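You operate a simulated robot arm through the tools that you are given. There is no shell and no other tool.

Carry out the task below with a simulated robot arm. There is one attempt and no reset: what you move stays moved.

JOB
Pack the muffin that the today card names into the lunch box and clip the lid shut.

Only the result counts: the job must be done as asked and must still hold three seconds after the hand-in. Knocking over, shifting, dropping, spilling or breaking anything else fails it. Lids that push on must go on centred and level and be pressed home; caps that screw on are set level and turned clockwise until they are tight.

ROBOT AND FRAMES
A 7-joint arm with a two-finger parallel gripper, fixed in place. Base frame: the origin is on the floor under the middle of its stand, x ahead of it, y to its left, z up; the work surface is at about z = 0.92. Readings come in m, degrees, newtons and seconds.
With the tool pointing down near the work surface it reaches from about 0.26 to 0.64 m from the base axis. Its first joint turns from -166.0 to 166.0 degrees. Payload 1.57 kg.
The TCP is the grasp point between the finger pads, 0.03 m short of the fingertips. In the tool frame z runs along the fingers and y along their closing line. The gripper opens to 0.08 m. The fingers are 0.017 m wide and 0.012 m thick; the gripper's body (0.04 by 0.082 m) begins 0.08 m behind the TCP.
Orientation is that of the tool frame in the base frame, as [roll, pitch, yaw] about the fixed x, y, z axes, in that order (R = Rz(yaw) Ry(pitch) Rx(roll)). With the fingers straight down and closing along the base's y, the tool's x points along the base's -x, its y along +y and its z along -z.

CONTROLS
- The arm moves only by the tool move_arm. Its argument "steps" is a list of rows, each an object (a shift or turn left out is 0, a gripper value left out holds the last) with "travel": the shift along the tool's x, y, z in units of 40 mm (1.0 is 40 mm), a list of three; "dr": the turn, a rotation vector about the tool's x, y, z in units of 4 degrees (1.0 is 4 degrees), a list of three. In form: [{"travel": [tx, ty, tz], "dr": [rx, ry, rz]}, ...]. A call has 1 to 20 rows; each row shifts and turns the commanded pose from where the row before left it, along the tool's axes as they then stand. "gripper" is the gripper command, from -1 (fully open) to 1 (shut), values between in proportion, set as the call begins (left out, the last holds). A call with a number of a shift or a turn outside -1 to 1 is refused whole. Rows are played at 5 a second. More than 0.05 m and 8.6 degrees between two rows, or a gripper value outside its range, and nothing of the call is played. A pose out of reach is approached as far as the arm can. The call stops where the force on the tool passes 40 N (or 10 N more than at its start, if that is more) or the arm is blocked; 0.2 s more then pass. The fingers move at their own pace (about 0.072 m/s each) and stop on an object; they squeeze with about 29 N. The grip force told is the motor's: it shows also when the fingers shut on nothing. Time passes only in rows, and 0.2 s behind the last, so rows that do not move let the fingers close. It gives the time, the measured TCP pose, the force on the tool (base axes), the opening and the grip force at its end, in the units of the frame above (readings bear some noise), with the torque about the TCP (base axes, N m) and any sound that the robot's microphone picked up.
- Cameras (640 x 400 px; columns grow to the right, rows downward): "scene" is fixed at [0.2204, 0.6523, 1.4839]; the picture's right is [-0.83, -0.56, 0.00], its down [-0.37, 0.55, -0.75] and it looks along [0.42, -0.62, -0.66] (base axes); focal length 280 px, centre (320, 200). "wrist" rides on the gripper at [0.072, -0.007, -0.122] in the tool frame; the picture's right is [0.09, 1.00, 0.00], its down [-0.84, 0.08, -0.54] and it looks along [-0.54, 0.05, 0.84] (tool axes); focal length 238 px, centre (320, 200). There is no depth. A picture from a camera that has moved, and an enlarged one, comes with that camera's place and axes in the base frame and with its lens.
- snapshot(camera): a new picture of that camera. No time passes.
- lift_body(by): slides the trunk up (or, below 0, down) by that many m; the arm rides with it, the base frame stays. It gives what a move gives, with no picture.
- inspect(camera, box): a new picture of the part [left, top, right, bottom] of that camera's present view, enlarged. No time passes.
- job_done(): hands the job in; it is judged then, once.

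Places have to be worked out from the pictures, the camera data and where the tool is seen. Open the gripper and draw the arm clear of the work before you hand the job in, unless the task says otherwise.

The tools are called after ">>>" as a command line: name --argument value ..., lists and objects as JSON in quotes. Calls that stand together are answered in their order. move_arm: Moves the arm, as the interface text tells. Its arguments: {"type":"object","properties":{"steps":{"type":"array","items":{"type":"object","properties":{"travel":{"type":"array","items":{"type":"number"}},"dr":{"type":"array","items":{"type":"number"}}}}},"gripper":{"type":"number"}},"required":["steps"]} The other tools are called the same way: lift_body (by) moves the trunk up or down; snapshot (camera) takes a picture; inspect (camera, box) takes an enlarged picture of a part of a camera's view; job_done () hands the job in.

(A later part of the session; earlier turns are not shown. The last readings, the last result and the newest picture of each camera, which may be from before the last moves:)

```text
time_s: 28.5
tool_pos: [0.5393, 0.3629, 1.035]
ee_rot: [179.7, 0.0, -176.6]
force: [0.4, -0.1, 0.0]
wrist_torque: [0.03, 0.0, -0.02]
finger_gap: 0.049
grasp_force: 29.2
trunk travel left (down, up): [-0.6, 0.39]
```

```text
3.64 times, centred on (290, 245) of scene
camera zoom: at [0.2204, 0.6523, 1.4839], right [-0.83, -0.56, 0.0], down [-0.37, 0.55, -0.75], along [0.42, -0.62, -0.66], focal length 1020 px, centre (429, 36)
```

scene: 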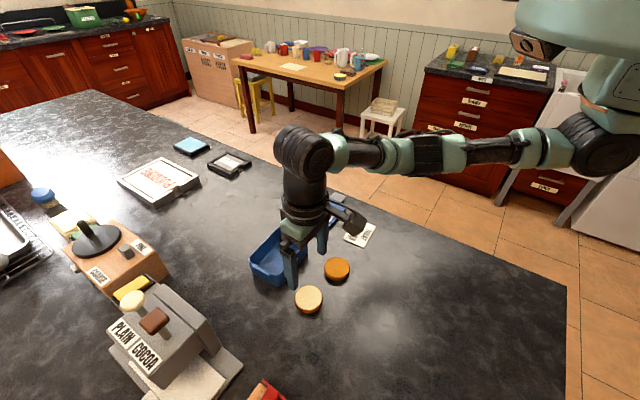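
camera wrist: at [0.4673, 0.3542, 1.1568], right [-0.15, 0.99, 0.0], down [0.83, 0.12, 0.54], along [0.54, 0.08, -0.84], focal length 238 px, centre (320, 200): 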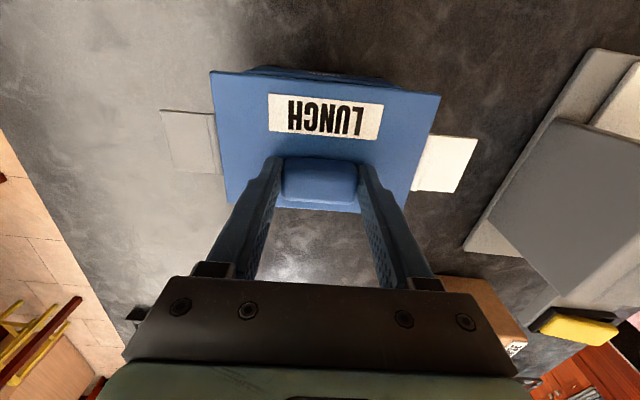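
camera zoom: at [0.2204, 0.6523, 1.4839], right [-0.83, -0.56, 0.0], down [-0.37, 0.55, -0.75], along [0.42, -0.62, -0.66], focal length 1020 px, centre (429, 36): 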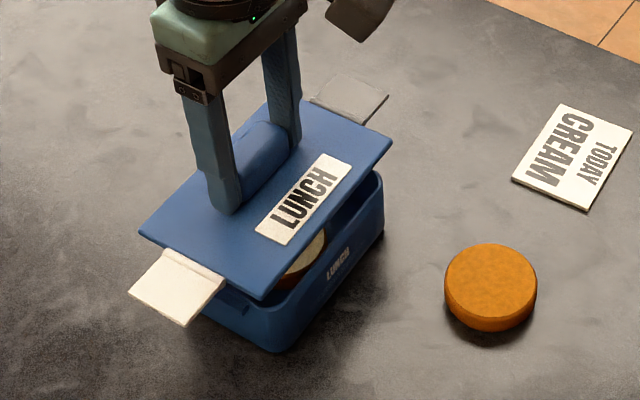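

No reach trouble here. Camera-based and tool-based estimates of the lid position differ by about 2 mm in y, so I'll lower to just above the rim with a small −1.5 mm y shift and compare lid and box edges directly in the images.

>>> move_arm --steps '[{"travel": [-0.02, -0.04, 0.25]}, {"travel": [0, 0, 0.25]}, {"travel": [0, 0, 0]}]'

>>> inspect --camera "scene" --box '[240, 215, 320, 285]'

>>> inspect --camera "wrist" --box '[200, 50, 460, 215]'

>>> inspect --camera "wrist" --box '[190, 50, 320, 150]'

>>> inspect --camera "wrist" --box '[330, 60, 460, 210]'

```text
time_s: 29.3
tool_pos: [0.5401, 0.3619, 1.0161]
ee_rot: [179.9, 0.0, -176.7]
force: [0.2, -0.7, -0.7]
wrist_torque: [0.03, 0.01, -0.01]
finger_gap: 0.0488
grasp_force: 29.0
trunk travel left (down, up): [-0.6, 0.39]
```

```text
5.71 times, centred on (280, 250) of scene
camera zoom: at [0.2204, 0.6523, 1.4839], right [-0.83, -0.56, 0.0], down [-0.37, 0.55, -0.75], along [0.42, -0.62, -0.66], focal length 1602 px, centre (549, -86)
```

zoom: 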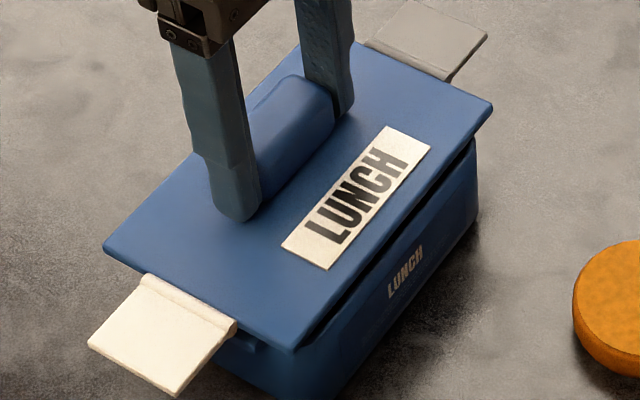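

```text
2.42 times, centred on (330, 132) of wrist
camera zoom: at [0.4684, 0.3523, 1.1373], right [-0.15, 0.99, 0.0], down [0.83, 0.12, 0.54], along [0.54, 0.08, -0.84], focal length 578 px, centre (296, 364)
```

zoom: 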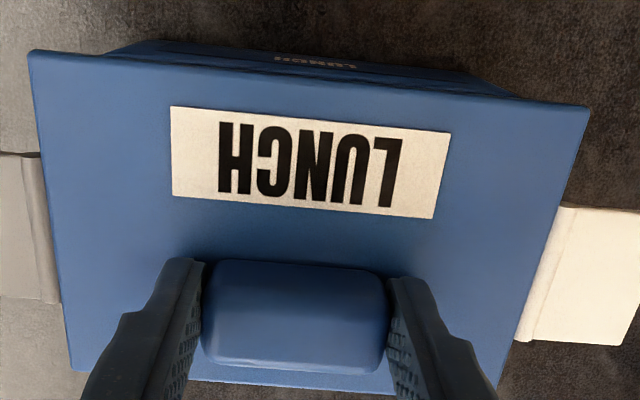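

```text
4.00 times, centred on (255, 100) of wrist
camera zoom: at [0.4684, 0.3523, 1.1373], right [-0.15, 0.99, 0.0], down [0.83, 0.12, 0.54], along [0.54, 0.08, -0.84], focal length 953 px, centre (580, 600)
```

zoom: 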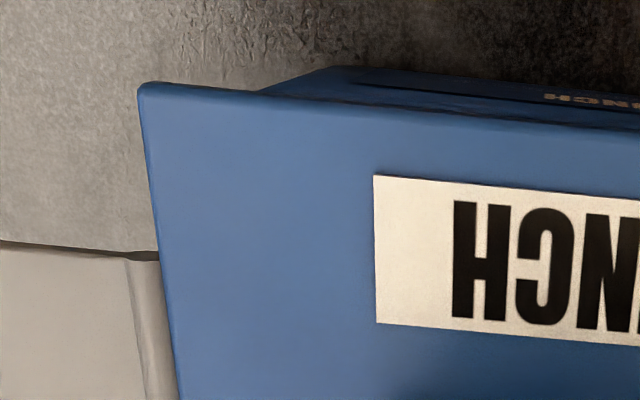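

```text
2.67 times, centred on (395, 135) of wrist
camera zoom: at [0.4684, 0.3523, 1.1373], right [-0.15, 0.99, 0.0], down [0.83, 0.12, 0.54], along [0.54, 0.08, -0.84], focal length 636 px, centre (120, 373)
```

zoom: 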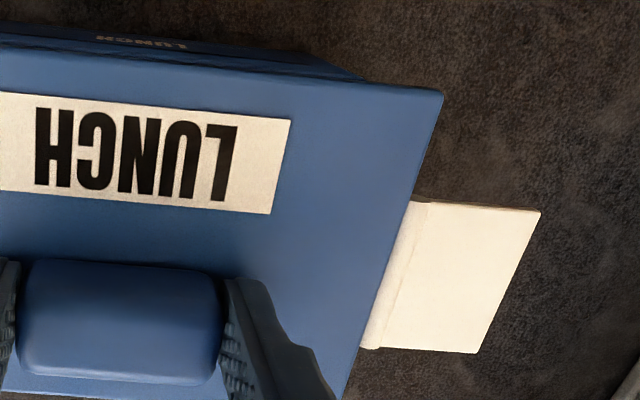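

In both views the lid now sits within about 1 mm of the box centre, with matching yaw (~3.4°). I'll trim y by −0.7 mm and lower gently, watching the force.

>>> move_arm --steps '[{"travel": [0, -0.018, 0.05]}, {"travel": [0, 0, 0.05]}, {"travel": [0, 0, 0.04]}, {"travel": [0, 0, 0]}]'

```text
time_s: 30.3
tool_pos: [0.5409, 0.361, 1.0091]
ee_rot: [179.8, 0.0, -176.7]
force: [0.6, 0.0, -0.7]
wrist_torque: [-0.01, -0.02, 0.01]
finger_gap: 0.0489
grasp_force: 28.8
trunk travel left (down, up): [-0.6, 0.39]
```

No contact force at z=1.009, so the plug is likely starting to enter. I'll continue in 1 mm steps.

>>> move_arm --steps '[{"travel": [0, 0, 0.03]}, {"travel": [0, 0, 0.03]}, {"travel": [0, 0, 0]}]'

>>> inspect --camera "scene" --box '[240, 215, 320, 285]'

```text
time_s: 31.1
tool_pos: [0.5387, 0.362, 1.0083]
ee_rot: [179.8, 0.1, -176.7]
force: [1.7, -0.8, 9.5]
wrist_torque: [-0.51, 0.41, 0.14]
finger_gap: 0.0489
grasp_force: 29.2
trunk travel left (down, up): [-0.6, 0.39]
```

```text
5.71 times, centred on (280, 250) of scene
camera zoom: at [0.2204, 0.6523, 1.4839], right [-0.83, -0.56, 0.0], down [-0.37, 0.55, -0.75], along [0.42, -0.62, -0.66], focal length 1602 px, centre (549, -86)
```

zoom: 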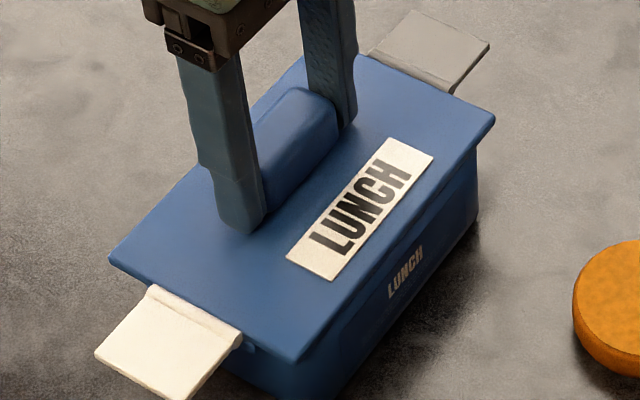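

Contact of 9.5 N appeared, with torque placing it near the (−x, −y) corner. I'll look closely at the gap all around before pressing.

>>> inspect --camera "scene" --box '[270, 228, 306, 270]'

>>> inspect --camera "scene" --box '[250, 250, 290, 285]'

>>> inspect --camera "wrist" --box '[195, 55, 455, 215]'

```text
9.52 times, centred on (288, 249) of scene
camera zoom: at [0.2204, 0.6523, 1.4839], right [-0.83, -0.56, 0.0], down [-0.37, 0.55, -0.75], along [0.42, -0.62, -0.66], focal length 2670 px, centre (625, -267)
```

zoom: 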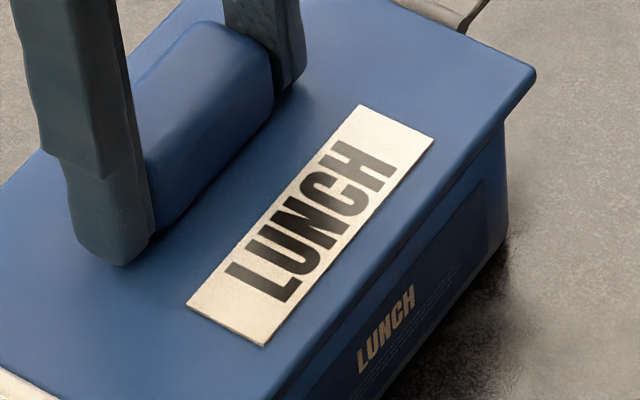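

```text
11.43 times, centred on (270, 268) of scene
camera zoom: at [0.2204, 0.6523, 1.4839], right [-0.83, -0.56, 0.0], down [-0.37, 0.55, -0.75], along [0.42, -0.62, -0.66], focal length 3204 px, centre (891, -571)
```

zoom: 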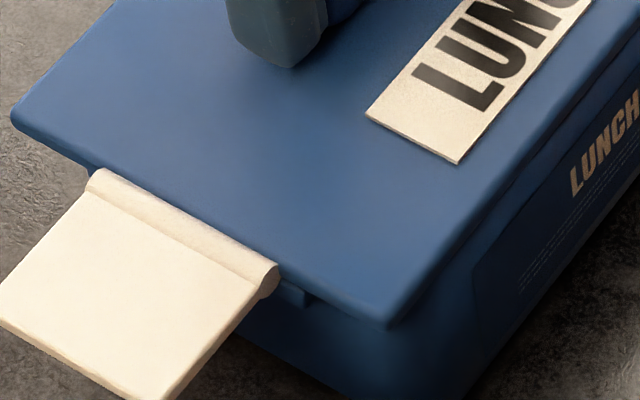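

```text
2.46 times, centred on (325, 135) of wrist
camera zoom: at [0.4672, 0.3515, 1.1301], right [-0.15, 0.99, 0.0], down [0.83, 0.12, 0.54], along [0.54, 0.09, -0.84], focal length 587 px, centre (308, 360)
```

zoom: 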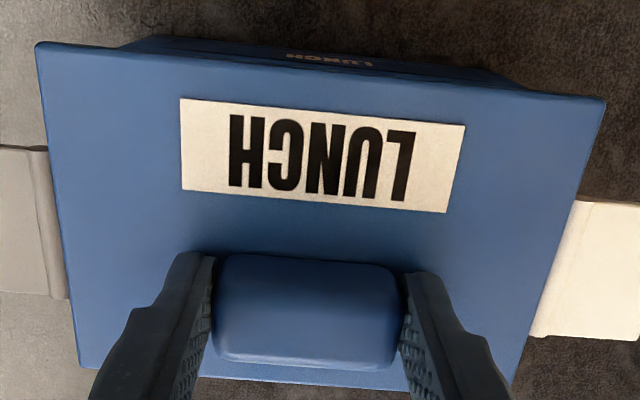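

The gap already looks nearly closed and even. I'll press another 1 mm and watch how force and torque develop.

>>> move_arm --steps '[{"travel": [0, 0, 0.025]}, {"travel": [0, 0, 0]}]'

```text
time_s: 31.7
tool_pos: [0.5385, 0.3607, 1.0088]
ee_rot: [179.7, 0.2, -176.7]
force: [3.0, 0.7, 15.8]
wrist_torque: [-0.25, 0.6, -0.03]
finger_gap: 0.0493
grasp_force: 29.0
trunk travel left (down, up): [-0.6, 0.39]
```

The lid's projected corners match a seated lid centred on the box to within about 1 mm; the force is now along the front (−x) rim. I'll release the handle slightly so the fingers straddle it, then check.

>>> move_arm --steps '[{"travel": [0, 0, -0.025]}, {"travel": [0, 0, 0]}, {"travel": [0, 0, 0]}]' --gripper -0.5

>>> inspect --camera "scene" --box '[240, 215, 320, 285]'

>>> inspect --camera "wrist" --box '[195, 55, 455, 215]'

```text
time_s: 32.5
tool_pos: [0.5395, 0.3601, 1.0056]
ee_rot: [179.9, -0.1, -176.7]
force: [-2.3, 0.9, 2.9]
wrist_torque: [-0.08, 0.03, -0.06]
finger_gap: 0.0589
grasp_force: 0.3
trunk travel left (down, up): [-0.6, 0.39]
```

```text
5.71 times, centred on (280, 250) of scene
camera zoom: at [0.2204, 0.6523, 1.4839], right [-0.83, -0.56, 0.0], down [-0.37, 0.55, -0.75], along [0.42, -0.62, -0.66], focal length 1602 px, centre (549, -86)
```

zoom: 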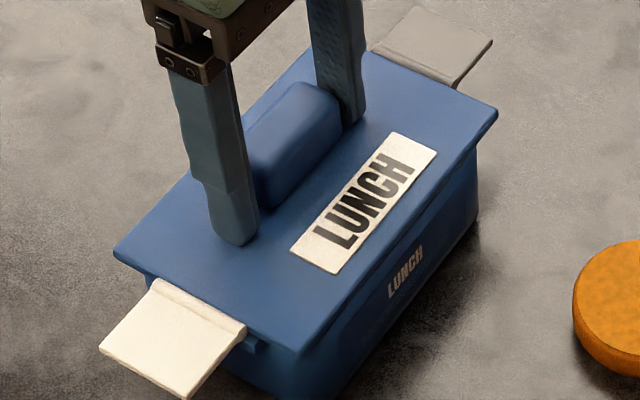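

```text
2.46 times, centred on (325, 135) of wrist
camera zoom: at [0.4677, 0.3516, 1.128], right [-0.15, 0.99, 0.0], down [0.83, 0.12, 0.54], along [0.53, 0.08, -0.84], focal length 587 px, centre (308, 360)
```

zoom: 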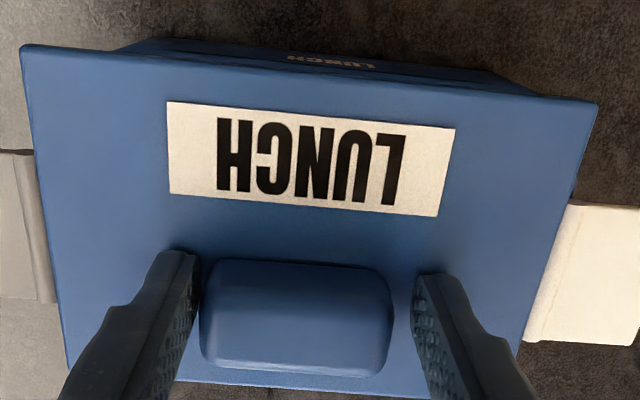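

On release the lid shifted about 2–3 mm toward −y, so it isn't captured by the rim yet, or it found its own seat. I'll zoom in at both ends to measure the overhang relative to the box.

>>> inspect --camera "wrist" --box '[190, 60, 310, 140]'

>>> inspect --camera "wrist" --box '[350, 65, 470, 145]'

>>> inspect --camera "scene" --box '[250, 245, 290, 285]'

>>> inspect --camera "scene" --box '[285, 215, 325, 250]'

```text
5.00 times, centred on (250, 100) of wrist
camera zoom: at [0.4677, 0.3516, 1.128], right [-0.15, 0.99, 0.0], down [0.83, 0.12, 0.54], along [0.53, 0.08, -0.84], focal length 1192 px, centre (670, 700)
```

zoom: 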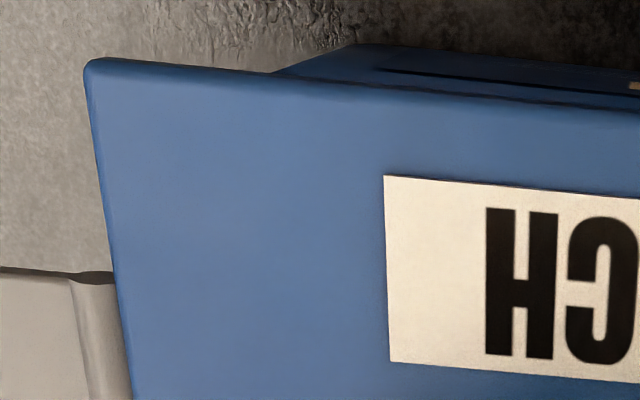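

```text
5.00 times, centred on (410, 105) of wrist
camera zoom: at [0.4677, 0.3516, 1.128], right [-0.15, 0.99, 0.0], down [0.83, 0.12, 0.54], along [0.53, 0.08, -0.84], focal length 1192 px, centre (-130, 675)
```

zoom: 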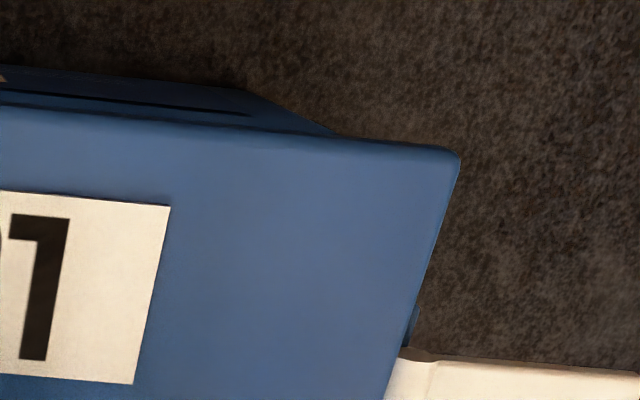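

```text
10.00 times, centred on (270, 265) of scene
camera zoom: at [0.2204, 0.6523, 1.4839], right [-0.83, -0.56, 0.0], down [-0.37, 0.55, -0.75], along [0.42, -0.62, -0.66], focal length 2804 px, centre (820, -450)
```

zoom: 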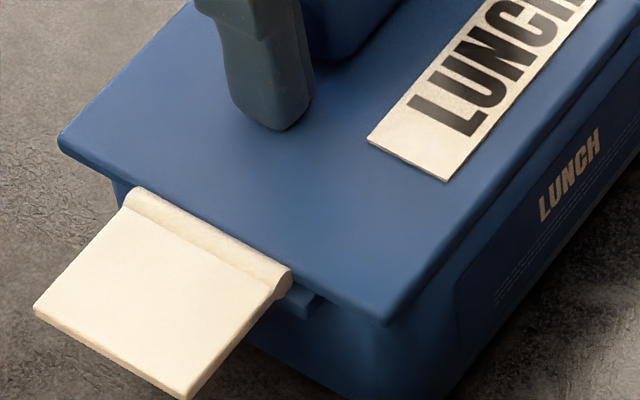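

```text
11.43 times, centred on (305, 232) of scene
camera zoom: at [0.2204, 0.6523, 1.4839], right [-0.83, -0.56, 0.0], down [-0.37, 0.55, -0.75], along [0.42, -0.62, -0.66], focal length 3204 px, centre (491, -171)
```

zoom: 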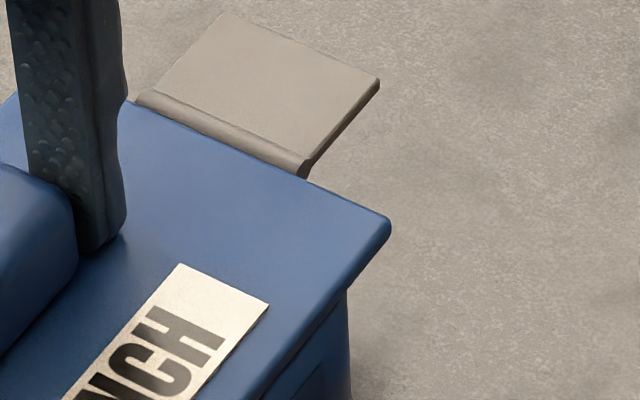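

Measured in both cameras, the lid is level with its top at ~0.974, but about 3 mm toward −y of the box centre. I want a side view of the lid/rim gap, so I'll open wide, rise clear and back off. Then I'll tilt the hand so the wrist camera looks horizontally at the box.

>>> move_arm --steps '[{"travel": [0, 0, 0]}, {"travel": [0, 0, 0]}, {"travel": [0, 0, -0.3]}, {"travel": [0, 0, -0.7]}, {"travel": [0, 0, -1]}, {"travel": [0, 0, -0.7]}, {"travel": [0, 0, 0]}]' --gripper -1

>>> inspect --camera "scene" --box '[240, 215, 320, 285]'

>>> snapshot --camera "wrist"

```text
time_s: 34.1
tool_pos: [0.5341, 0.3548, 1.1129]
ee_rot: [179.9, 0.0, -176.8]
force: [-0.2, 0.0, 1.0]
wrist_torque: [-0.01, 0.03, 0.03]
finger_gap: 0.0799
grasp_force: 0.1
out of reach, approached as far as the arm can: row 5
trunk travel left (down, up): [-0.6, 0.39]
```

```text
5.71 times, centred on (280, 250) of scene
camera zoom: at [0.2204, 0.6523, 1.4839], right [-0.83, -0.56, 0.0], down [-0.37, 0.55, -0.75], along [0.42, -0.62, -0.66], focal length 1602 px, centre (549, -86)
```

zoom: 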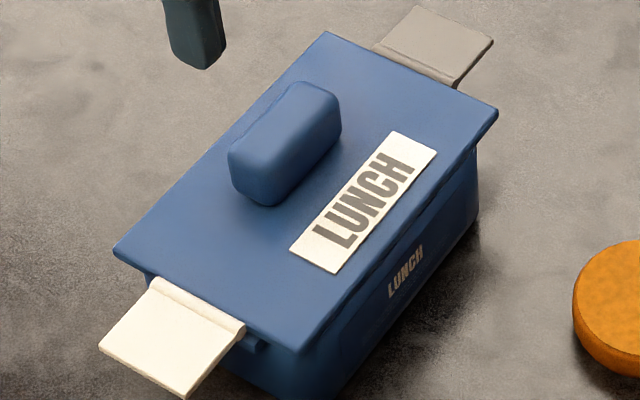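

```text
taken
camera wrist: at [0.4631, 0.3452, 1.234], right [-0.15, 0.99, 0.0], down [0.83, 0.12, 0.54], along [0.54, 0.08, -0.84], focal length 238 px, centre (320, 200)
```

wrist: 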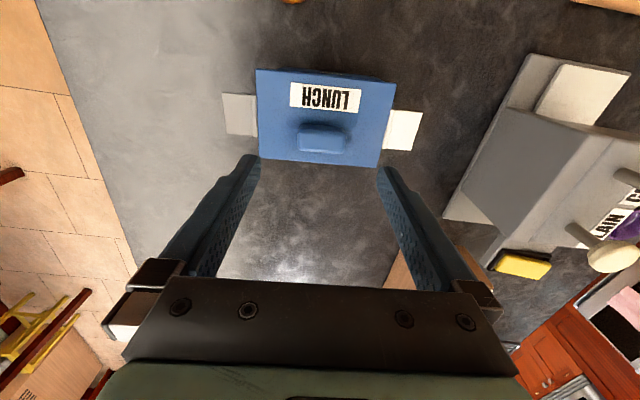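

The lid stayed put. Now I'll back away toward the robot and tilt the hand so the camera looks along the table at the box front.

>>> move_arm --steps '[{"travel": [1, 0, 0]}, {"travel": [1, 0, 0]}, {"travel": [1, 0, 0]}, {"travel": [1, 0, 0]}, {"travel": [0.4, 0, 0]}, {"dr": [0, -1, 0]}, {"dr": [0, -1, 0]}, {"dr": [0, -1, 0]}, {"dr": [0, -1, 0]}, {"dr": [0, -1, 0]}, {"dr": [0, -1, 0]}, {"dr": [0, -1, 0]}, {"dr": [0, -1, 0]}, {"dr": [0, -1, 0]}, {"dr": [0, -1, 0]}, {"dr": [0, -1, 0]}, {"travel": [0, 0, 0]}]'

>>> snapshot --camera "wrist"

```text
time_s: 37.7
tool_pos: [0.566, 0.4891, 1.1529]
ee_rot: [179.8, 44.0, -176.8]
force: [-0.4, 0.6, -0.6]
wrist_torque: [-0.01, 0.01, -0.01]
finger_gap: 0.0801
grasp_force: 0.0
out of reach, approached as far as the arm can: row 1, 2, 3, 4, 5, 6, 7, 8, 9, 10, 11, 12, 13, 14, 15, 16
trunk travel left (down, up): [-0.6, 0.39]
```

```text
taken
camera wrist: at [0.4297, 0.4764, 1.1906], right [-0.12, 0.99, -0.06], down [0.22, 0.09, 0.97], along [0.97, 0.11, -0.23], focal length 238 px, centre (320, 200)
```

wrist: 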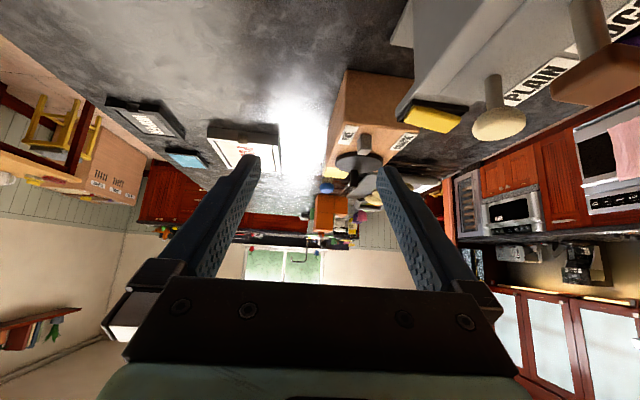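

The arm reported out-of-reach and drifted to an unexpected pose (0.566, 0.489, 1.153). I'll check the scene to make sure nothing was touched before doing anything else.

>>> snapshot --camera "scene"

>>> inspect --camera "scene" --box '[230, 180, 390, 300]'

```text
taken
```

scene: 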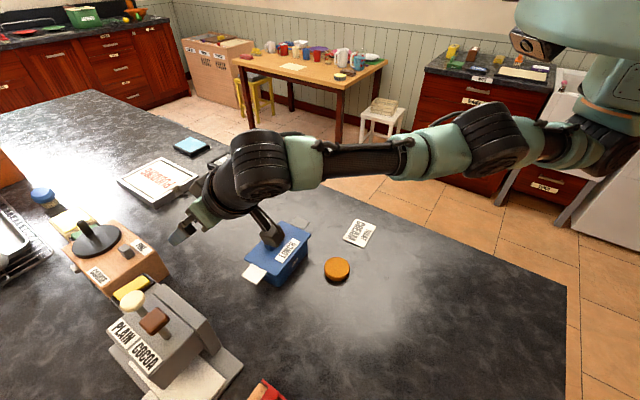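

```text
3.33 times, centred on (310, 240) of scene
camera zoom: at [0.2204, 0.6523, 1.4839], right [-0.83, -0.56, 0.0], down [-0.37, 0.55, -0.75], along [0.42, -0.62, -0.66], focal length 935 px, centre (353, 67)
```

zoom: 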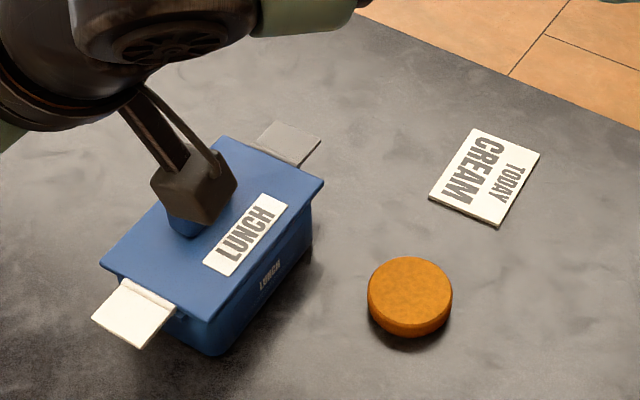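

Nothing was touched; the lid and box look unchanged. The arm seems to have stalled fully stretched (singular), so I'll pull back along the fingers in small steps, which moves it up and inward, to bend the elbow again.

>>> move_arm --steps '[{"travel": [0, 0, -0.3]}, {"travel": [0, 0, -0.3]}, {"travel": [0, 0, 0]}]'

```text
time_s: 38.5
tool_pos: [0.5527, 0.4942, 1.1728]
ee_rot: [179.9, 44.0, -176.8]
force: [1.1, 0.7, -0.2]
wrist_torque: [0.05, 0.02, 0.03]
finger_gap: 0.08
grasp_force: 0.1
out of reach, approached as far as the arm can: row 1, 2
trunk travel left (down, up): [-0.6, 0.39]
```

It still reports out of reach while sliding along its reach boundary. I'll try a straight radial pull toward the base, level, in small steps.

>>> move_arm --steps '[{"travel": [0.25, -0.36, -0.24]}, {"travel": [0.25, -0.36, -0.24]}, {"travel": [0, 0, 0]}]'

```text
time_s: 39.3
tool_pos: [0.5507, 0.4963, 1.1802]
ee_rot: [179.9, 43.9, -176.7]
force: [-0.2, -0.4, 0.3]
wrist_torque: [0.0, 0.02, 0.01]
finger_gap: 0.08
grasp_force: 0.1
out of reach, approached as far as the arm can: row 1, 2
trunk travel left (down, up): [-0.6, 0.39]
```

Still no inward motion. Moving straight down a little should take the wrist inside its envelope and force the elbow to bend; there's ample clearance above the lid, so I'll try 40 mm down.

>>> move_arm --steps '[{"travel": [0.17, 0, 0.18]}, {"travel": [0.17, 0, 0.18]}, {"travel": [0.17, 0, 0.18]}, {"travel": [0.17, 0, 0.18]}, {"travel": [0, 0, 0]}]'

```text
time_s: 40.5
tool_pos: [0.5529, 0.5008, 1.1398]
ee_rot: [179.9, 43.9, -176.8]
force: [0.0, -0.8, -0.2]
wrist_torque: [-0.05, 0.01, 0.03]
finger_gap: 0.0798
grasp_force: 0.0
out of reach, approached as far as the arm can: row 3
trunk travel left (down, up): [-0.6, 0.39]
```

Most rows went through. Now I'll try small inward steps (5 mm each).

>>> move_arm --steps '[{"travel": [0.062, -0.09, -0.06]}, {"travel": [0.062, -0.09, -0.06]}, {"travel": [0.062, -0.09, -0.06]}, {"travel": [0.062, -0.09, -0.06]}, {"travel": [0, 0, 0]}]'

```text
time_s: 41.7
tool_pos: [0.5536, 0.5001, 1.1409]
ee_rot: [179.9, 43.9, -176.8]
force: [-0.5, 0.1, -0.5]
wrist_torque: [-0.02, 0.02, -0.01]
finger_gap: 0.08
grasp_force: 0.1
out of reach, approached as far as the arm can: row 1, 2, 3, 4
trunk travel left (down, up): [-0.6, 0.39]
```

Still stuck inward. I'll look at the arm's configuration to understand which joint is limiting.

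>>> inspect --camera "scene" --box '[160, 0, 640, 300]'

```text
1.33 times, centred on (400, 150) of scene
camera zoom: at [0.2204, 0.6523, 1.4839], right [-0.83, -0.56, 0.0], down [-0.37, 0.55, -0.75], along [0.42, -0.62, -0.66], focal length 374 px, centre (213, 267)
```

zoom: 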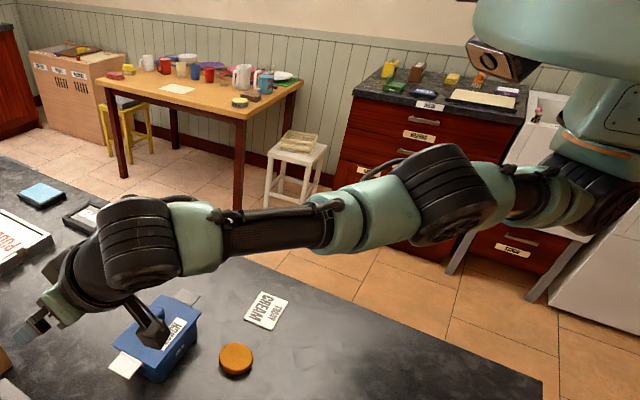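

The arm looks almost straight, so the elbow is probably on the wrong side of its singularity. I'll first swing tangentially clockwise along the reach circle, away from the machine at larger y, keeping height.

>>> move_arm --steps '[{"travel": [-0.499, -0.699, 0.482]}, {"travel": [-0.472, -0.734, 0.456]}, {"travel": [-0.434, -0.779, 0.419]}, {"travel": [-0.405, -0.809, 0.391]}, {"travel": [0, 0, 0]}]'

```text
time_s: 42.9
tool_pos: [0.6703, 0.3948, 1.1414]
ee_rot: [179.9, 43.8, -176.9]
force: [-0.6, 0.4, -0.6]
wrist_torque: [-0.02, -0.03, -0.02]
finger_gap: 0.08
grasp_force: 0.1
out of reach, approached as far as the arm can: row 1, 2, 4
trunk travel left (down, up): [-0.6, 0.39]
```

Now at (0.670, 0.395, 1.141), clear of everything. I'll try one large outward command to push the elbow through straight, followed by small inward steps.

>>> move_arm --steps '[{"travel": [-0.6, 0.54, 0.58]}, {"travel": [0.15, -0.135, -0.145]}, {"travel": [0.15, -0.135, -0.145]}, {"travel": [0.15, -0.135, -0.145]}, {"travel": [0, 0, 0]}]'

```text
time_s: 44.1
tool_pos: [0.6687, 0.3962, 1.1435]
ee_rot: [179.9, 43.8, -176.8]
force: [0.4, 0.1, 0.1]
wrist_torque: [0.01, -0.01, 0.02]
finger_gap: 0.08
grasp_force: 0.0
out of reach, approached as far as the arm can: row 1, 2, 3, 4
trunk travel left (down, up): [-0.6, 0.39]
```

The elbow seems clamped straight. I'll try a pure −y sweep (combining clockwise and inward motion) at this height to unlock it; the way is clear there.

>>> move_arm --steps '[{"travel": [0, -0.9, 0]}, {"travel": [0, -0.9, 0]}, {"travel": [0, 0, 0]}]'

```text
time_s: 44.9
tool_pos: [0.7042, 0.3483, 1.1487]
ee_rot: [179.9, 43.8, -176.7]
force: [0.6, 0.5, -0.3]
wrist_torque: [0.0, 0.01, 0.01]
finger_gap: 0.0798
grasp_force: 0.1
out of reach, approached as far as the arm can: row 1, 2
trunk travel left (down, up): [-0.6, 0.39]
```

It slid along the boundary again. Next I'll test down-plus-inward.

>>> move_arm --steps '[{"travel": [0.665, -0.233, 0.053]}, {"travel": [0.665, -0.233, 0.053]}, {"travel": [0, 0, 0]}]'

```text
time_s: 45.7
tool_pos: [0.7052, 0.3536, 1.1127]
ee_rot: [179.9, 43.9, -176.7]
force: [0.0, 0.4, -0.7]
wrist_torque: [0.02, -0.02, 0.02]
finger_gap: 0.0799
grasp_force: 0.1
out of reach, approached as far as the arm can: row 1, 2
trunk travel left (down, up): [-0.6, 0.39]
```

Only the vertical part was followed. I suspect the elbow passed through straight to its small negative limit, so I'll test this by commanding outward only and seeing whether the radius grows several mm.

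>>> move_arm --steps '[{"travel": [-0.159, 0.118, 0.153]}, {"travel": [-0.159, 0.118, 0.153]}, {"travel": [0, 0, 0]}]'

```text
time_s: 46.5
tool_pos: [0.7086, 0.3514, 1.1103]
ee_rot: [179.8, 44.1, -176.8]
force: [0.0, -0.3, 0.1]
wrist_torque: [0.02, 0.0, 0.0]
finger_gap: 0.0801
grasp_force: 0.0
out of reach, approached as far as the arm can: row 1, 2
trunk travel left (down, up): [-0.6, 0.39]
```

Radius grew only about 2 mm, so it is essentially fully straight. I'll try one large downward step followed immediately by inward steps, staying well above the lid.

>>> move_arm --steps '[{"travel": [0.69, 0, 0.72]}, {"travel": [0.3, -0.23, -0.31]}, {"travel": [0.3, -0.23, -0.31]}, {"travel": [0, 0, 0]}]'

```text
time_s: 47.5
tool_pos: [0.709, 0.3542, 1.0722]
ee_rot: [179.8, 44.1, -176.8]
force: [0.2, 0.3, -1.1]
wrist_torque: [-0.02, -0.02, 0.0]
finger_gap: 0.08
grasp_force: 0.0
out of reach, approached as far as the arm can: row 2, 3
trunk travel left (down, up): [-0.6, 0.39]
```

Downward is fine, inward isn't. I'll try up-plus-inward, then counter-clockwise-plus-inward, checking the radius after each.

>>> move_arm --steps '[{"travel": [-0.36, -0.22, -0.98]}, {"travel": [-0.36, -0.22, -0.98]}, {"travel": [0, 0, 0]}]'

>>> move_arm --steps '[{"travel": [0.61, 0.54, -0.59]}, {"travel": [0.61, 0.54, -0.59]}, {"travel": [0, 0, 0]}]'

```text
time_s: 48.3
tool_pos: [0.6988, 0.3527, 1.1529]
ee_rot: [179.9, 43.9, -176.9]
force: [-0.4, 0.0, 0.3]
wrist_torque: [-0.05, -0.02, 0.01]
finger_gap: 0.0799
grasp_force: 0.2
out of reach, approached as far as the arm can: row 1, 2
trunk travel left (down, up): [-0.6, 0.39]
```

```text
time_s: 49.1
tool_pos: [0.6541, 0.4098, 1.1546]
ee_rot: [180.0, 43.9, -176.7]
force: [-0.4, 0.4, -1.2]
wrist_torque: [0.04, -0.01, -0.01]
finger_gap: 0.08
grasp_force: 0.1
out of reach, approached as far as the arm can: row 1, 2
trunk travel left (down, up): [-0.6, 0.39]
```

Still locked. I'll try a series of different outward pushes each followed by a small inward step; any inward row that isn't flagged would mean the elbow flipped back.

>>> move_arm --steps '[{"travel": [-0.59, 0.57, 0.57]}, {"travel": [0.22, -0.214, -0.214]}, {"travel": [-0.443, 0.428, 0.428]}, {"travel": [0.22, -0.214, -0.214]}, {"travel": [-0.295, 0.286, 0.286]}, {"travel": [0.22, -0.214, -0.214]}, {"travel": [-0.517, 0.5, 0.5]}, {"travel": [0.22, -0.214, -0.214]}, {"travel": [-0.37, 0.357, 0.357]}, {"travel": [0.22, -0.214, -0.214]}, {"travel": [0, 0, 0]}]'

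```text
time_s: 51.5
tool_pos: [0.6424, 0.4004, 1.1522]
ee_rot: [179.9, 44.1, -176.8]
force: [0.1, 0.4, 0.5]
wrist_torque: [0.02, 0.02, -0.03]
finger_gap: 0.08
grasp_force: 0.0
out of reach, approached as far as the arm can: row 1, 2, 3, 4, 5, 7, 9
trunk travel left (down, up): [-0.6, 0.39]
```

Success: the later inward rows went through, so the elbow is bent normally again. From now on I'll avoid large steps at the reach limit. I'll pull back toward the robot at this safe height.

>>> move_arm --steps '[{"travel": [0.443, -0.428, -0.428]}, {"travel": [0.718, 0.056, -0.694]}, {"travel": [0.718, 0.056, -0.694]}, {"travel": [0.718, 0.056, -0.694]}, {"travel": [0.718, 0.056, -0.694]}, {"travel": [0.718, 0.056, -0.694]}, {"travel": [0.718, 0.056, -0.694]}, {"travel": [0, 0, 0]}]'

>>> snapshot --camera "wrist"

```text
time_s: 53.3
tool_pos: [0.374, 0.3818, 1.1562]
ee_rot: [179.9, 43.9, -176.8]
force: [0.3, 0.8, -0.3]
wrist_torque: [-0.04, 0.01, 0.02]
finger_gap: 0.0801
grasp_force: 0.1
trunk travel left (down, up): [-0.6, 0.39]
```

```text
taken
camera wrist: at [0.2378, 0.3683, 1.1921], right [-0.12, 0.99, -0.06], down [0.22, 0.09, 0.97], along [0.97, 0.11, -0.23], focal length 238 px, centre (320, 200)
```

wrist: 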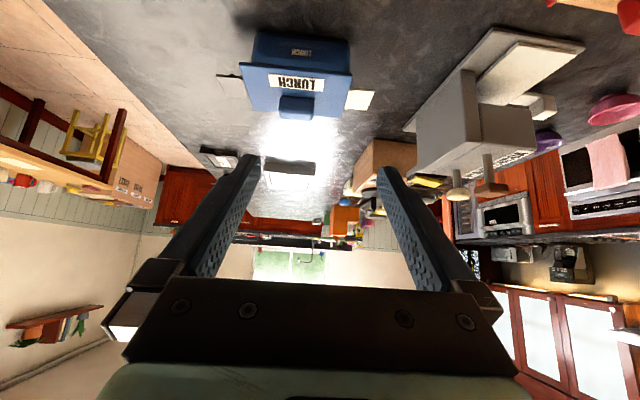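

Now back at (0.374, 0.382) with free motion. I'll lower straight down to get the camera near rim height for a side view; finger clearance over the orange muffin stays above 3 cm.

>>> move_arm --steps '[{"travel": [0.695, 0, 0.719]}, {"travel": [0.695, 0, 0.719]}, {"travel": [0.695, 0, 0.719]}, {"travel": [0.52, 0, 0.54]}, {"travel": [0, 0, 0]}]'

>>> snapshot --camera "wrist"

```text
time_s: 54.5
tool_pos: [0.3794, 0.3839, 1.0047]
ee_rot: [179.8, 44.0, -176.9]
force: [1.0, -1.2, -0.7]
wrist_torque: [-0.01, 0.02, -0.04]
finger_gap: 0.08
grasp_force: 0.0
trunk travel left (down, up): [-0.6, 0.39]
```

```text
taken
camera wrist: at [0.2425, 0.3696, 1.0418], right [-0.12, 0.99, -0.06], down [0.22, 0.09, 0.97], along [0.97, 0.11, -0.23], focal length 238 px, centre (320, 200)
```

wrist: 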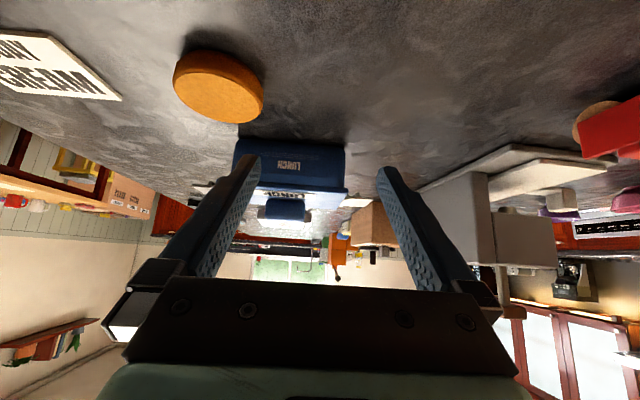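

>>> inspect --camera "wrist" --box '[215, 130, 385, 235]'

>>> inspect --camera "wrist" --box '[320, 165, 380, 215]'

```text
3.76 times, centred on (300, 182) of wrist
camera zoom: at [0.2425, 0.3696, 1.0418], right [-0.12, 0.99, -0.06], down [0.22, 0.09, 0.97], along [0.97, 0.11, -0.23], focal length 897 px, centre (395, 266)
```

zoom: 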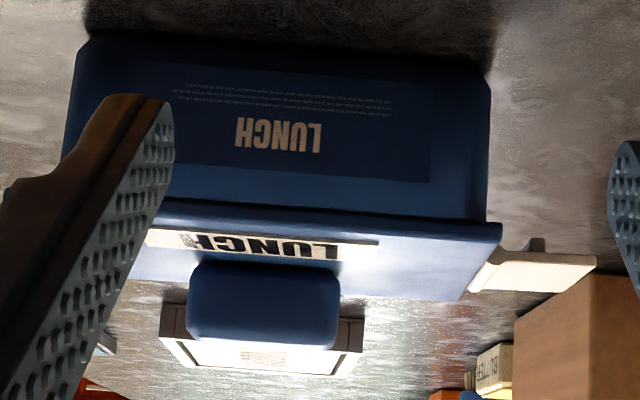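

```text
8.00 times, centred on (350, 190) of wrist
camera zoom: at [0.2425, 0.3696, 1.0418], right [-0.12, 0.99, -0.06], down [0.22, 0.09, 0.97], along [0.97, 0.11, -0.23], focal length 1907 px, centre (80, 280)
```

zoom: 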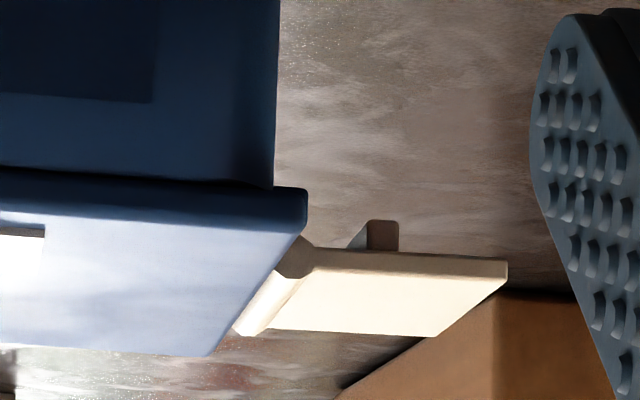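

The side view (upside-down) shows the plate resting on the rim with no visible gap, so it's seated level. Each flap has a small hook underneath. I'll back off a bit and recentre to see both end overhangs at once.

>>> move_arm --steps '[{"travel": [0.718, -0.3, -0.694]}, {"travel": [0.718, -0.3, -0.694]}, {"travel": [0, 0, 0]}]'

>>> inspect --camera "wrist" --box '[235, 140, 405, 240]'

```text
time_s: 55.3
tool_pos: [0.3061, 0.3528, 1.009]
ee_rot: [178.9, 43.7, -177.9]
force: [-0.4, 0.1, -0.4]
wrist_torque: [0.03, 0.03, -0.02]
finger_gap: 0.0799
grasp_force: 0.0
trunk travel left (down, up): [-0.6, 0.39]
```

```text
3.76 times, centred on (320, 190) of wrist
camera zoom: at [0.1697, 0.3403, 1.0486], right [-0.12, 0.99, -0.05], down [0.22, 0.07, 0.97], along [0.97, 0.1, -0.23], focal length 897 px, centre (320, 238)
```

zoom: 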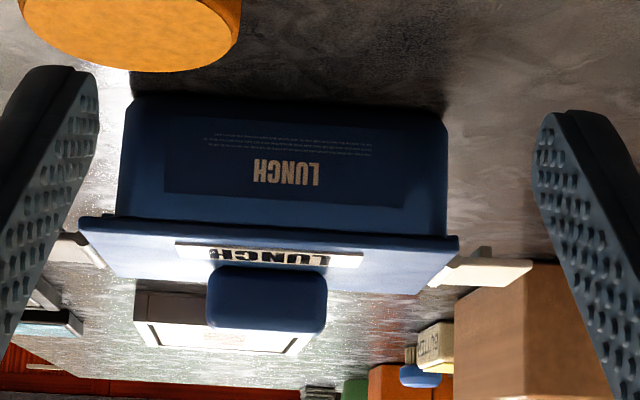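

Both ends are visible now: the overhang is ~11 mm on the −y side versus ~3 mm on the +y side. The plate is down on the rim but about 3–4 mm off-centre toward −y. I'll return upright, re-grip the handle with the TCP at the box centre line to recentre it, and this time release without any load.

>>> move_arm --steps '[{"travel": [-0.695, 0, -0.719]}, {"travel": [-0.695, 0, -0.719]}, {"travel": [-0.5, 0, -0.5]}, {"dr": [0, 1, 0]}, {"dr": [0, 1, 0]}, {"dr": [0, 1, 0]}, {"dr": [0, 1, 0]}, {"dr": [0, 1, 0]}, {"dr": [0, 1, 0]}, {"dr": [0, 1, 0]}, {"dr": [0, 1, 0]}, {"dr": [0, 1, 0]}, {"dr": [0, 1, 0]}, {"dr": [0, 1, 0]}, {"travel": [0, 0, 0]}]'

```text
time_s: 58.5
tool_pos: [0.3005, 0.3552, 1.1132]
ee_rot: [179.9, 0.0, -176.7]
force: [-0.3, -0.2, -0.1]
wrist_torque: [0.0, 0.03, -0.04]
finger_gap: 0.0801
grasp_force: 0.1
trunk travel left (down, up): [-0.6, 0.39]
```

Upright again at (0.30, 0.355). I'll move back over the lid at z≈1.07, staying inside the reach limit.

>>> move_arm --steps '[{"travel": [-0.8, -0.046, 0.15]}, {"travel": [-0.8, -0.046, 0.15]}, {"travel": [-0.8, -0.046, 0.15]}, {"travel": [-0.8, -0.046, 0.15]}, {"travel": [-0.8, -0.046, 0.15]}, {"travel": [-0.8, -0.046, 0.15]}, {"travel": [-0.7, -0.046, 0.15]}, {"travel": [0, 0, 0]}]'

>>> inspect --camera "wrist" --box '[200, 50, 440, 200]'

```text
time_s: 60.3
tool_pos: [0.5219, 0.3529, 1.0695]
ee_rot: [179.8, 0.0, -176.7]
force: [-0.4, -0.2, 0.2]
wrist_torque: [0.03, -0.03, 0.0]
finger_gap: 0.0802
grasp_force: 0.0
trunk travel left (down, up): [-0.6, 0.39]
```

```text
2.67 times, centred on (320, 125) of wrist
camera zoom: at [0.4508, 0.3432, 1.1914], right [-0.15, 0.99, 0.0], down [0.83, 0.12, 0.54], along [0.54, 0.08, -0.84], focal length 636 px, centre (320, 400)
```

zoom: 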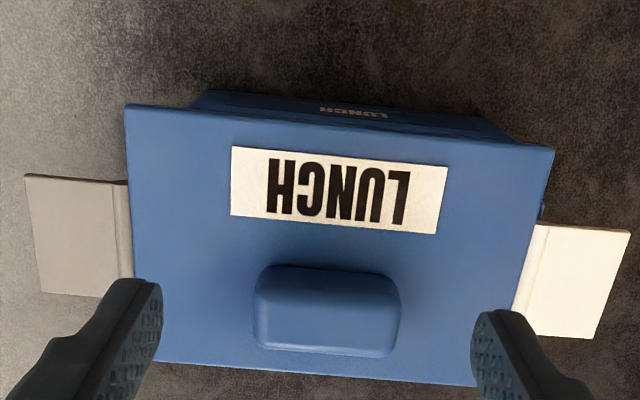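

The lid centre measures (0.532, 0.3586), so it needs about (−1.5, +3.5) mm. I'll descend around the handle to TCP (0.540, 0.362, 1.012) with the fingers fully open.

>>> move_arm --steps '[{"travel": [-0.15, 0.06, 0.4]}, {"travel": [-0.15, 0.06, 0.4]}, {"travel": [-0.157, 0.069, 0.4]}, {"travel": [0, 0, 0.24]}, {"travel": [0, 0, 0]}]' --gripper -1

>>> snapshot --camera "wrist"

```text
time_s: 61.5
tool_pos: [0.5387, 0.363, 1.0151]
ee_rot: [179.9, 0.0, -176.6]
force: [0.6, -0.7, -0.8]
wrist_torque: [-0.03, 0.01, 0.02]
finger_gap: 0.08
grasp_force: 0.1
trunk travel left (down, up): [-0.6, 0.39]
```

```text
taken
camera wrist: at [0.4666, 0.3526, 1.1361], right [-0.15, 0.99, 0.0], down [0.83, 0.12, 0.54], along [0.54, 0.08, -0.84], focal length 238 px, centre (320, 200)
```

wrist: 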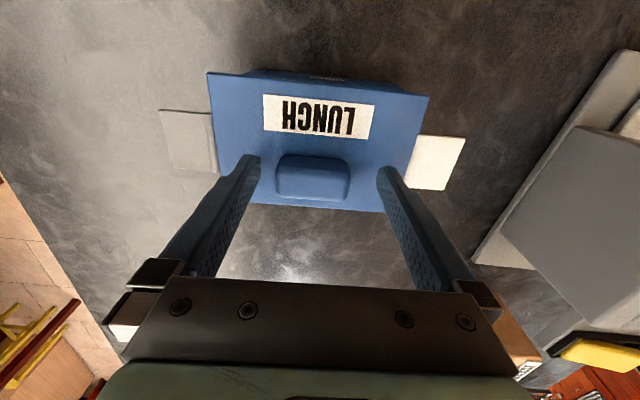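

The fingers straddle the handle, and TCP y is ~0.8 mm high. I'll trim, lower 4 mm, then close slowly on the handle to recentre the lid.

>>> move_arm --steps '[{"travel": [-0.035, -0.02, 0.1]}, {"travel": [0, 0, 0]}]'

>>> move_arm --steps '[{"travel": [0, 0, 0]}, {"travel": [0, 0, 0]}, {"travel": [0, 0, 0]}]' --gripper -0.25

>>> inspect --camera "wrist" --box '[200, 55, 440, 205]'

```text
time_s: 62.1
tool_pos: [0.5393, 0.3617, 1.0093]
ee_rot: [179.9, 0.0, -176.8]
force: [-0.1, 0.4, -0.8]
wrist_torque: [-0.02, 0.04, -0.01]
finger_gap: 0.0798
grasp_force: 0.0
trunk travel left (down, up): [-0.6, 0.39]
```

```text
time_s: 62.9
tool_pos: [0.54, 0.3625, 1.0089]
ee_rot: [179.9, 0.0, -176.8]
force: [-0.5, 0.2, -0.8]
wrist_torque: [0.01, -0.01, 0.02]
finger_gap: 0.0503
grasp_force: 0.3
trunk travel left (down, up): [-0.6, 0.39]
```

```text
2.67 times, centred on (320, 130) of wrist
camera zoom: at [0.4677, 0.3525, 1.1314], right [-0.15, 0.99, 0.0], down [0.83, 0.12, 0.54], along [0.54, 0.08, -0.84], focal length 636 px, centre (320, 387)
```

zoom: 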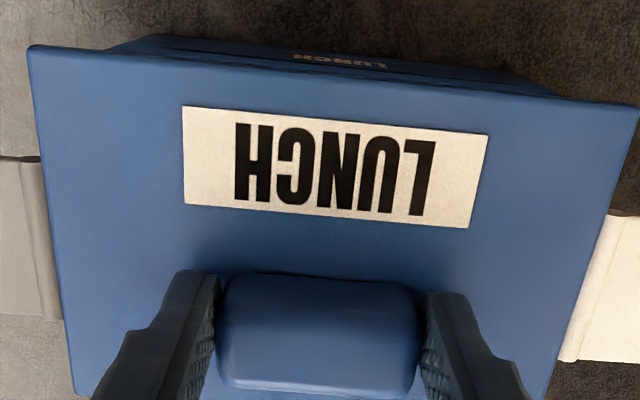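

The handle is now held within 1 mm slack and the lid centre (0.531, 0.3626) matches the box (0.530, 0.3625), with equal overhang at both ends. Now I'll press the plate down with both fingertips beside the handle, gently watching force.

>>> move_arm --steps '[{"travel": [0, 0, 0.1]}, {"travel": [0, 0, 0.04]}, {"travel": [0, 0, 0.03]}, {"travel": [0, 0, 0]}]'

```text
time_s: 63.9
tool_pos: [0.5402, 0.3627, 1.0055]
ee_rot: [179.6, 0.5, -176.6]
force: [0.5, 4.9, 22.0]
wrist_torque: [-0.49, -0.02, 0.06]
finger_gap: 0.0503
grasp_force: 0.1
trunk travel left (down, up): [-0.6, 0.39]
```

22 N of press is registering, mostly on the −y finger. I'll push one more step for a firmer press and see whether the lid drops or clicks.

>>> move_arm --steps '[{"travel": [0, 0, 0.03]}, {"travel": [0, 0, 0]}]'

>>> inspect --camera "scene" --box '[240, 215, 320, 285]'

```text
time_s: 64.5
tool_pos: [0.54, 0.3623, 1.0048]
ee_rot: [179.7, 0.6, -176.8]
force: [0.7, 3.9, 28.5]
wrist_torque: [-0.67, -0.07, 0.05]
finger_gap: 0.0503
grasp_force: 0.6
trunk travel left (down, up): [-0.6, 0.39]
```

```text
5.71 times, centred on (280, 250) of scene
camera zoom: at [0.2204, 0.6523, 1.4839], right [-0.83, -0.56, 0.0], down [-0.37, 0.55, -0.75], along [0.42, -0.62, -0.66], focal length 1602 px, centre (549, -86)
```

zoom: 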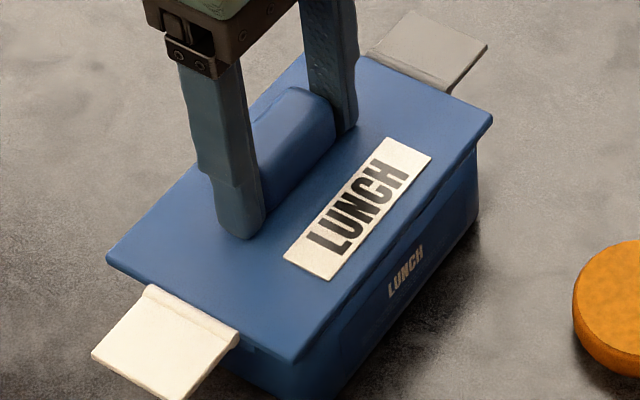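

Pressing at 28 N gives no further drop and the lid sits flat. I'll unload, then open the fingers fully, and confirm the lid hasn't shifted.

>>> move_arm --steps '[{"travel": [0, 0, -0.05]}, {"travel": [0, 0, -0.04]}, {"travel": [0, 0, 0]}]'

>>> move_arm --steps '[{"travel": [0, 0, 0]}, {"travel": [0, 0, 0]}]' --gripper -0.9

>>> inspect --camera "wrist" --box '[200, 55, 440, 205]'

```text
time_s: 65.3
tool_pos: [0.5395, 0.3613, 1.0055]
ee_rot: [179.8, 0.1, -176.6]
force: [3.6, 5.2, 17.4]
wrist_torque: [-0.3, -0.12, 0.12]
finger_gap: 0.0501
grasp_force: 0.2
trunk travel left (down, up): [-0.6, 0.39]
```

```text
time_s: 65.9
tool_pos: [0.5387, 0.363, 1.0057]
ee_rot: [179.9, 0.1, -176.6]
force: [-2.1, 7.9, 16.9]
wrist_torque: [-0.38, 0.02, -0.01]
finger_gap: 0.0678
grasp_force: 0.0
trunk travel left (down, up): [-0.6, 0.39]
```

```text
2.67 times, centred on (320, 130) of wrist
camera zoom: at [0.4665, 0.3524, 1.1278], right [-0.15, 0.99, 0.0], down [0.83, 0.12, 0.54], along [0.54, 0.09, -0.84], focal length 636 px, centre (320, 387)
```

zoom: 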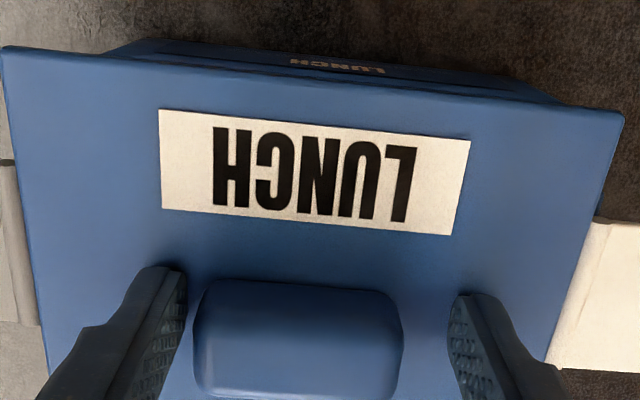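

I opened while 17 N was still pressing, and the finger dragged the lid toward −y again. I'll unload completely first, then recentre with a light close, and only open when the force reads zero.

>>> move_arm --steps '[{"travel": [0, 0, -0.07]}, {"travel": [0, 0, -0.07]}, {"travel": [0, 0, 0]}]'

```text
time_s: 66.7
tool_pos: [0.5405, 0.3594, 1.0083]
ee_rot: [-180.0, -0.1, -176.7]
force: [0.2, 0.6, 0.5]
wrist_torque: [-0.02, 0.01, -0.04]
finger_gap: 0.0761
grasp_force: 0.1
trunk travel left (down, up): [-0.6, 0.39]
```

Force is now zero. I'll check where the hand and lid are before closing again.

>>> inspect --camera "wrist" --box '[200, 55, 440, 205]'

>>> inspect --camera "scene" --box '[240, 215, 320, 285]'

```text
2.67 times, centred on (320, 130) of wrist
camera zoom: at [0.468, 0.3516, 1.1317], right [-0.15, 0.99, 0.0], down [0.83, 0.12, 0.54], along [0.53, 0.08, -0.84], focal length 636 px, centre (320, 387)
```

zoom: 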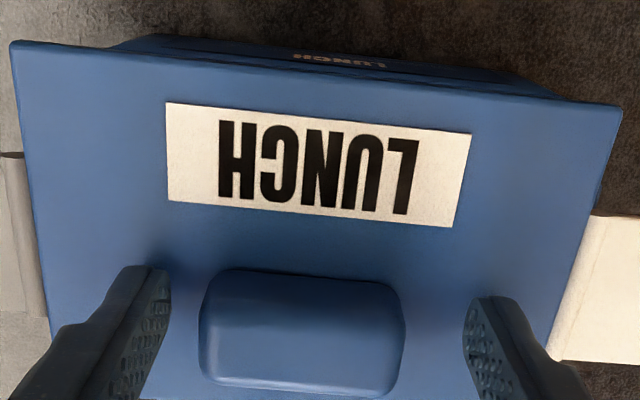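

```text
5.71 times, centred on (280, 250) of scene
camera zoom: at [0.2204, 0.6523, 1.4839], right [-0.83, -0.56, 0.0], down [-0.37, 0.55, -0.75], along [0.42, -0.62, -0.66], focal length 1602 px, centre (549, -86)
```

zoom: 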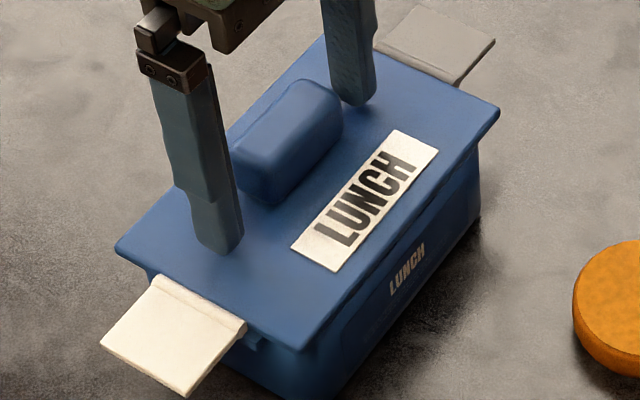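

I want to verify the box itself hasn't moved; I'll repeat the exact same zoom I took earlier on the box label.

>>> inspect --camera "scene" --box '[270, 228, 306, 270]'

```text
9.52 times, centred on (288, 249) of scene
camera zoom: at [0.2204, 0.6523, 1.4839], right [-0.83, -0.56, 0.0], down [-0.37, 0.55, -0.75], along [0.42, -0.62, -0.66], focal length 2670 px, centre (625, -267)
```

zoom: 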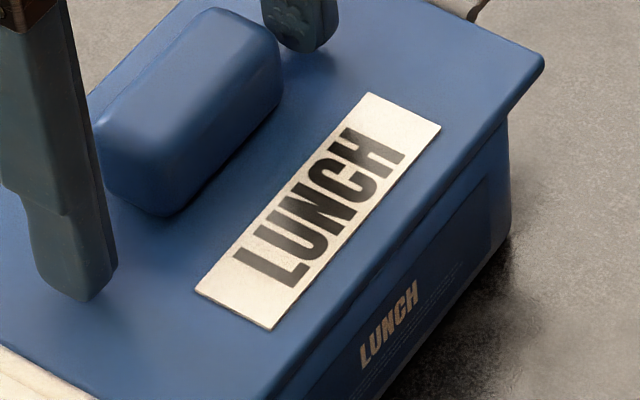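

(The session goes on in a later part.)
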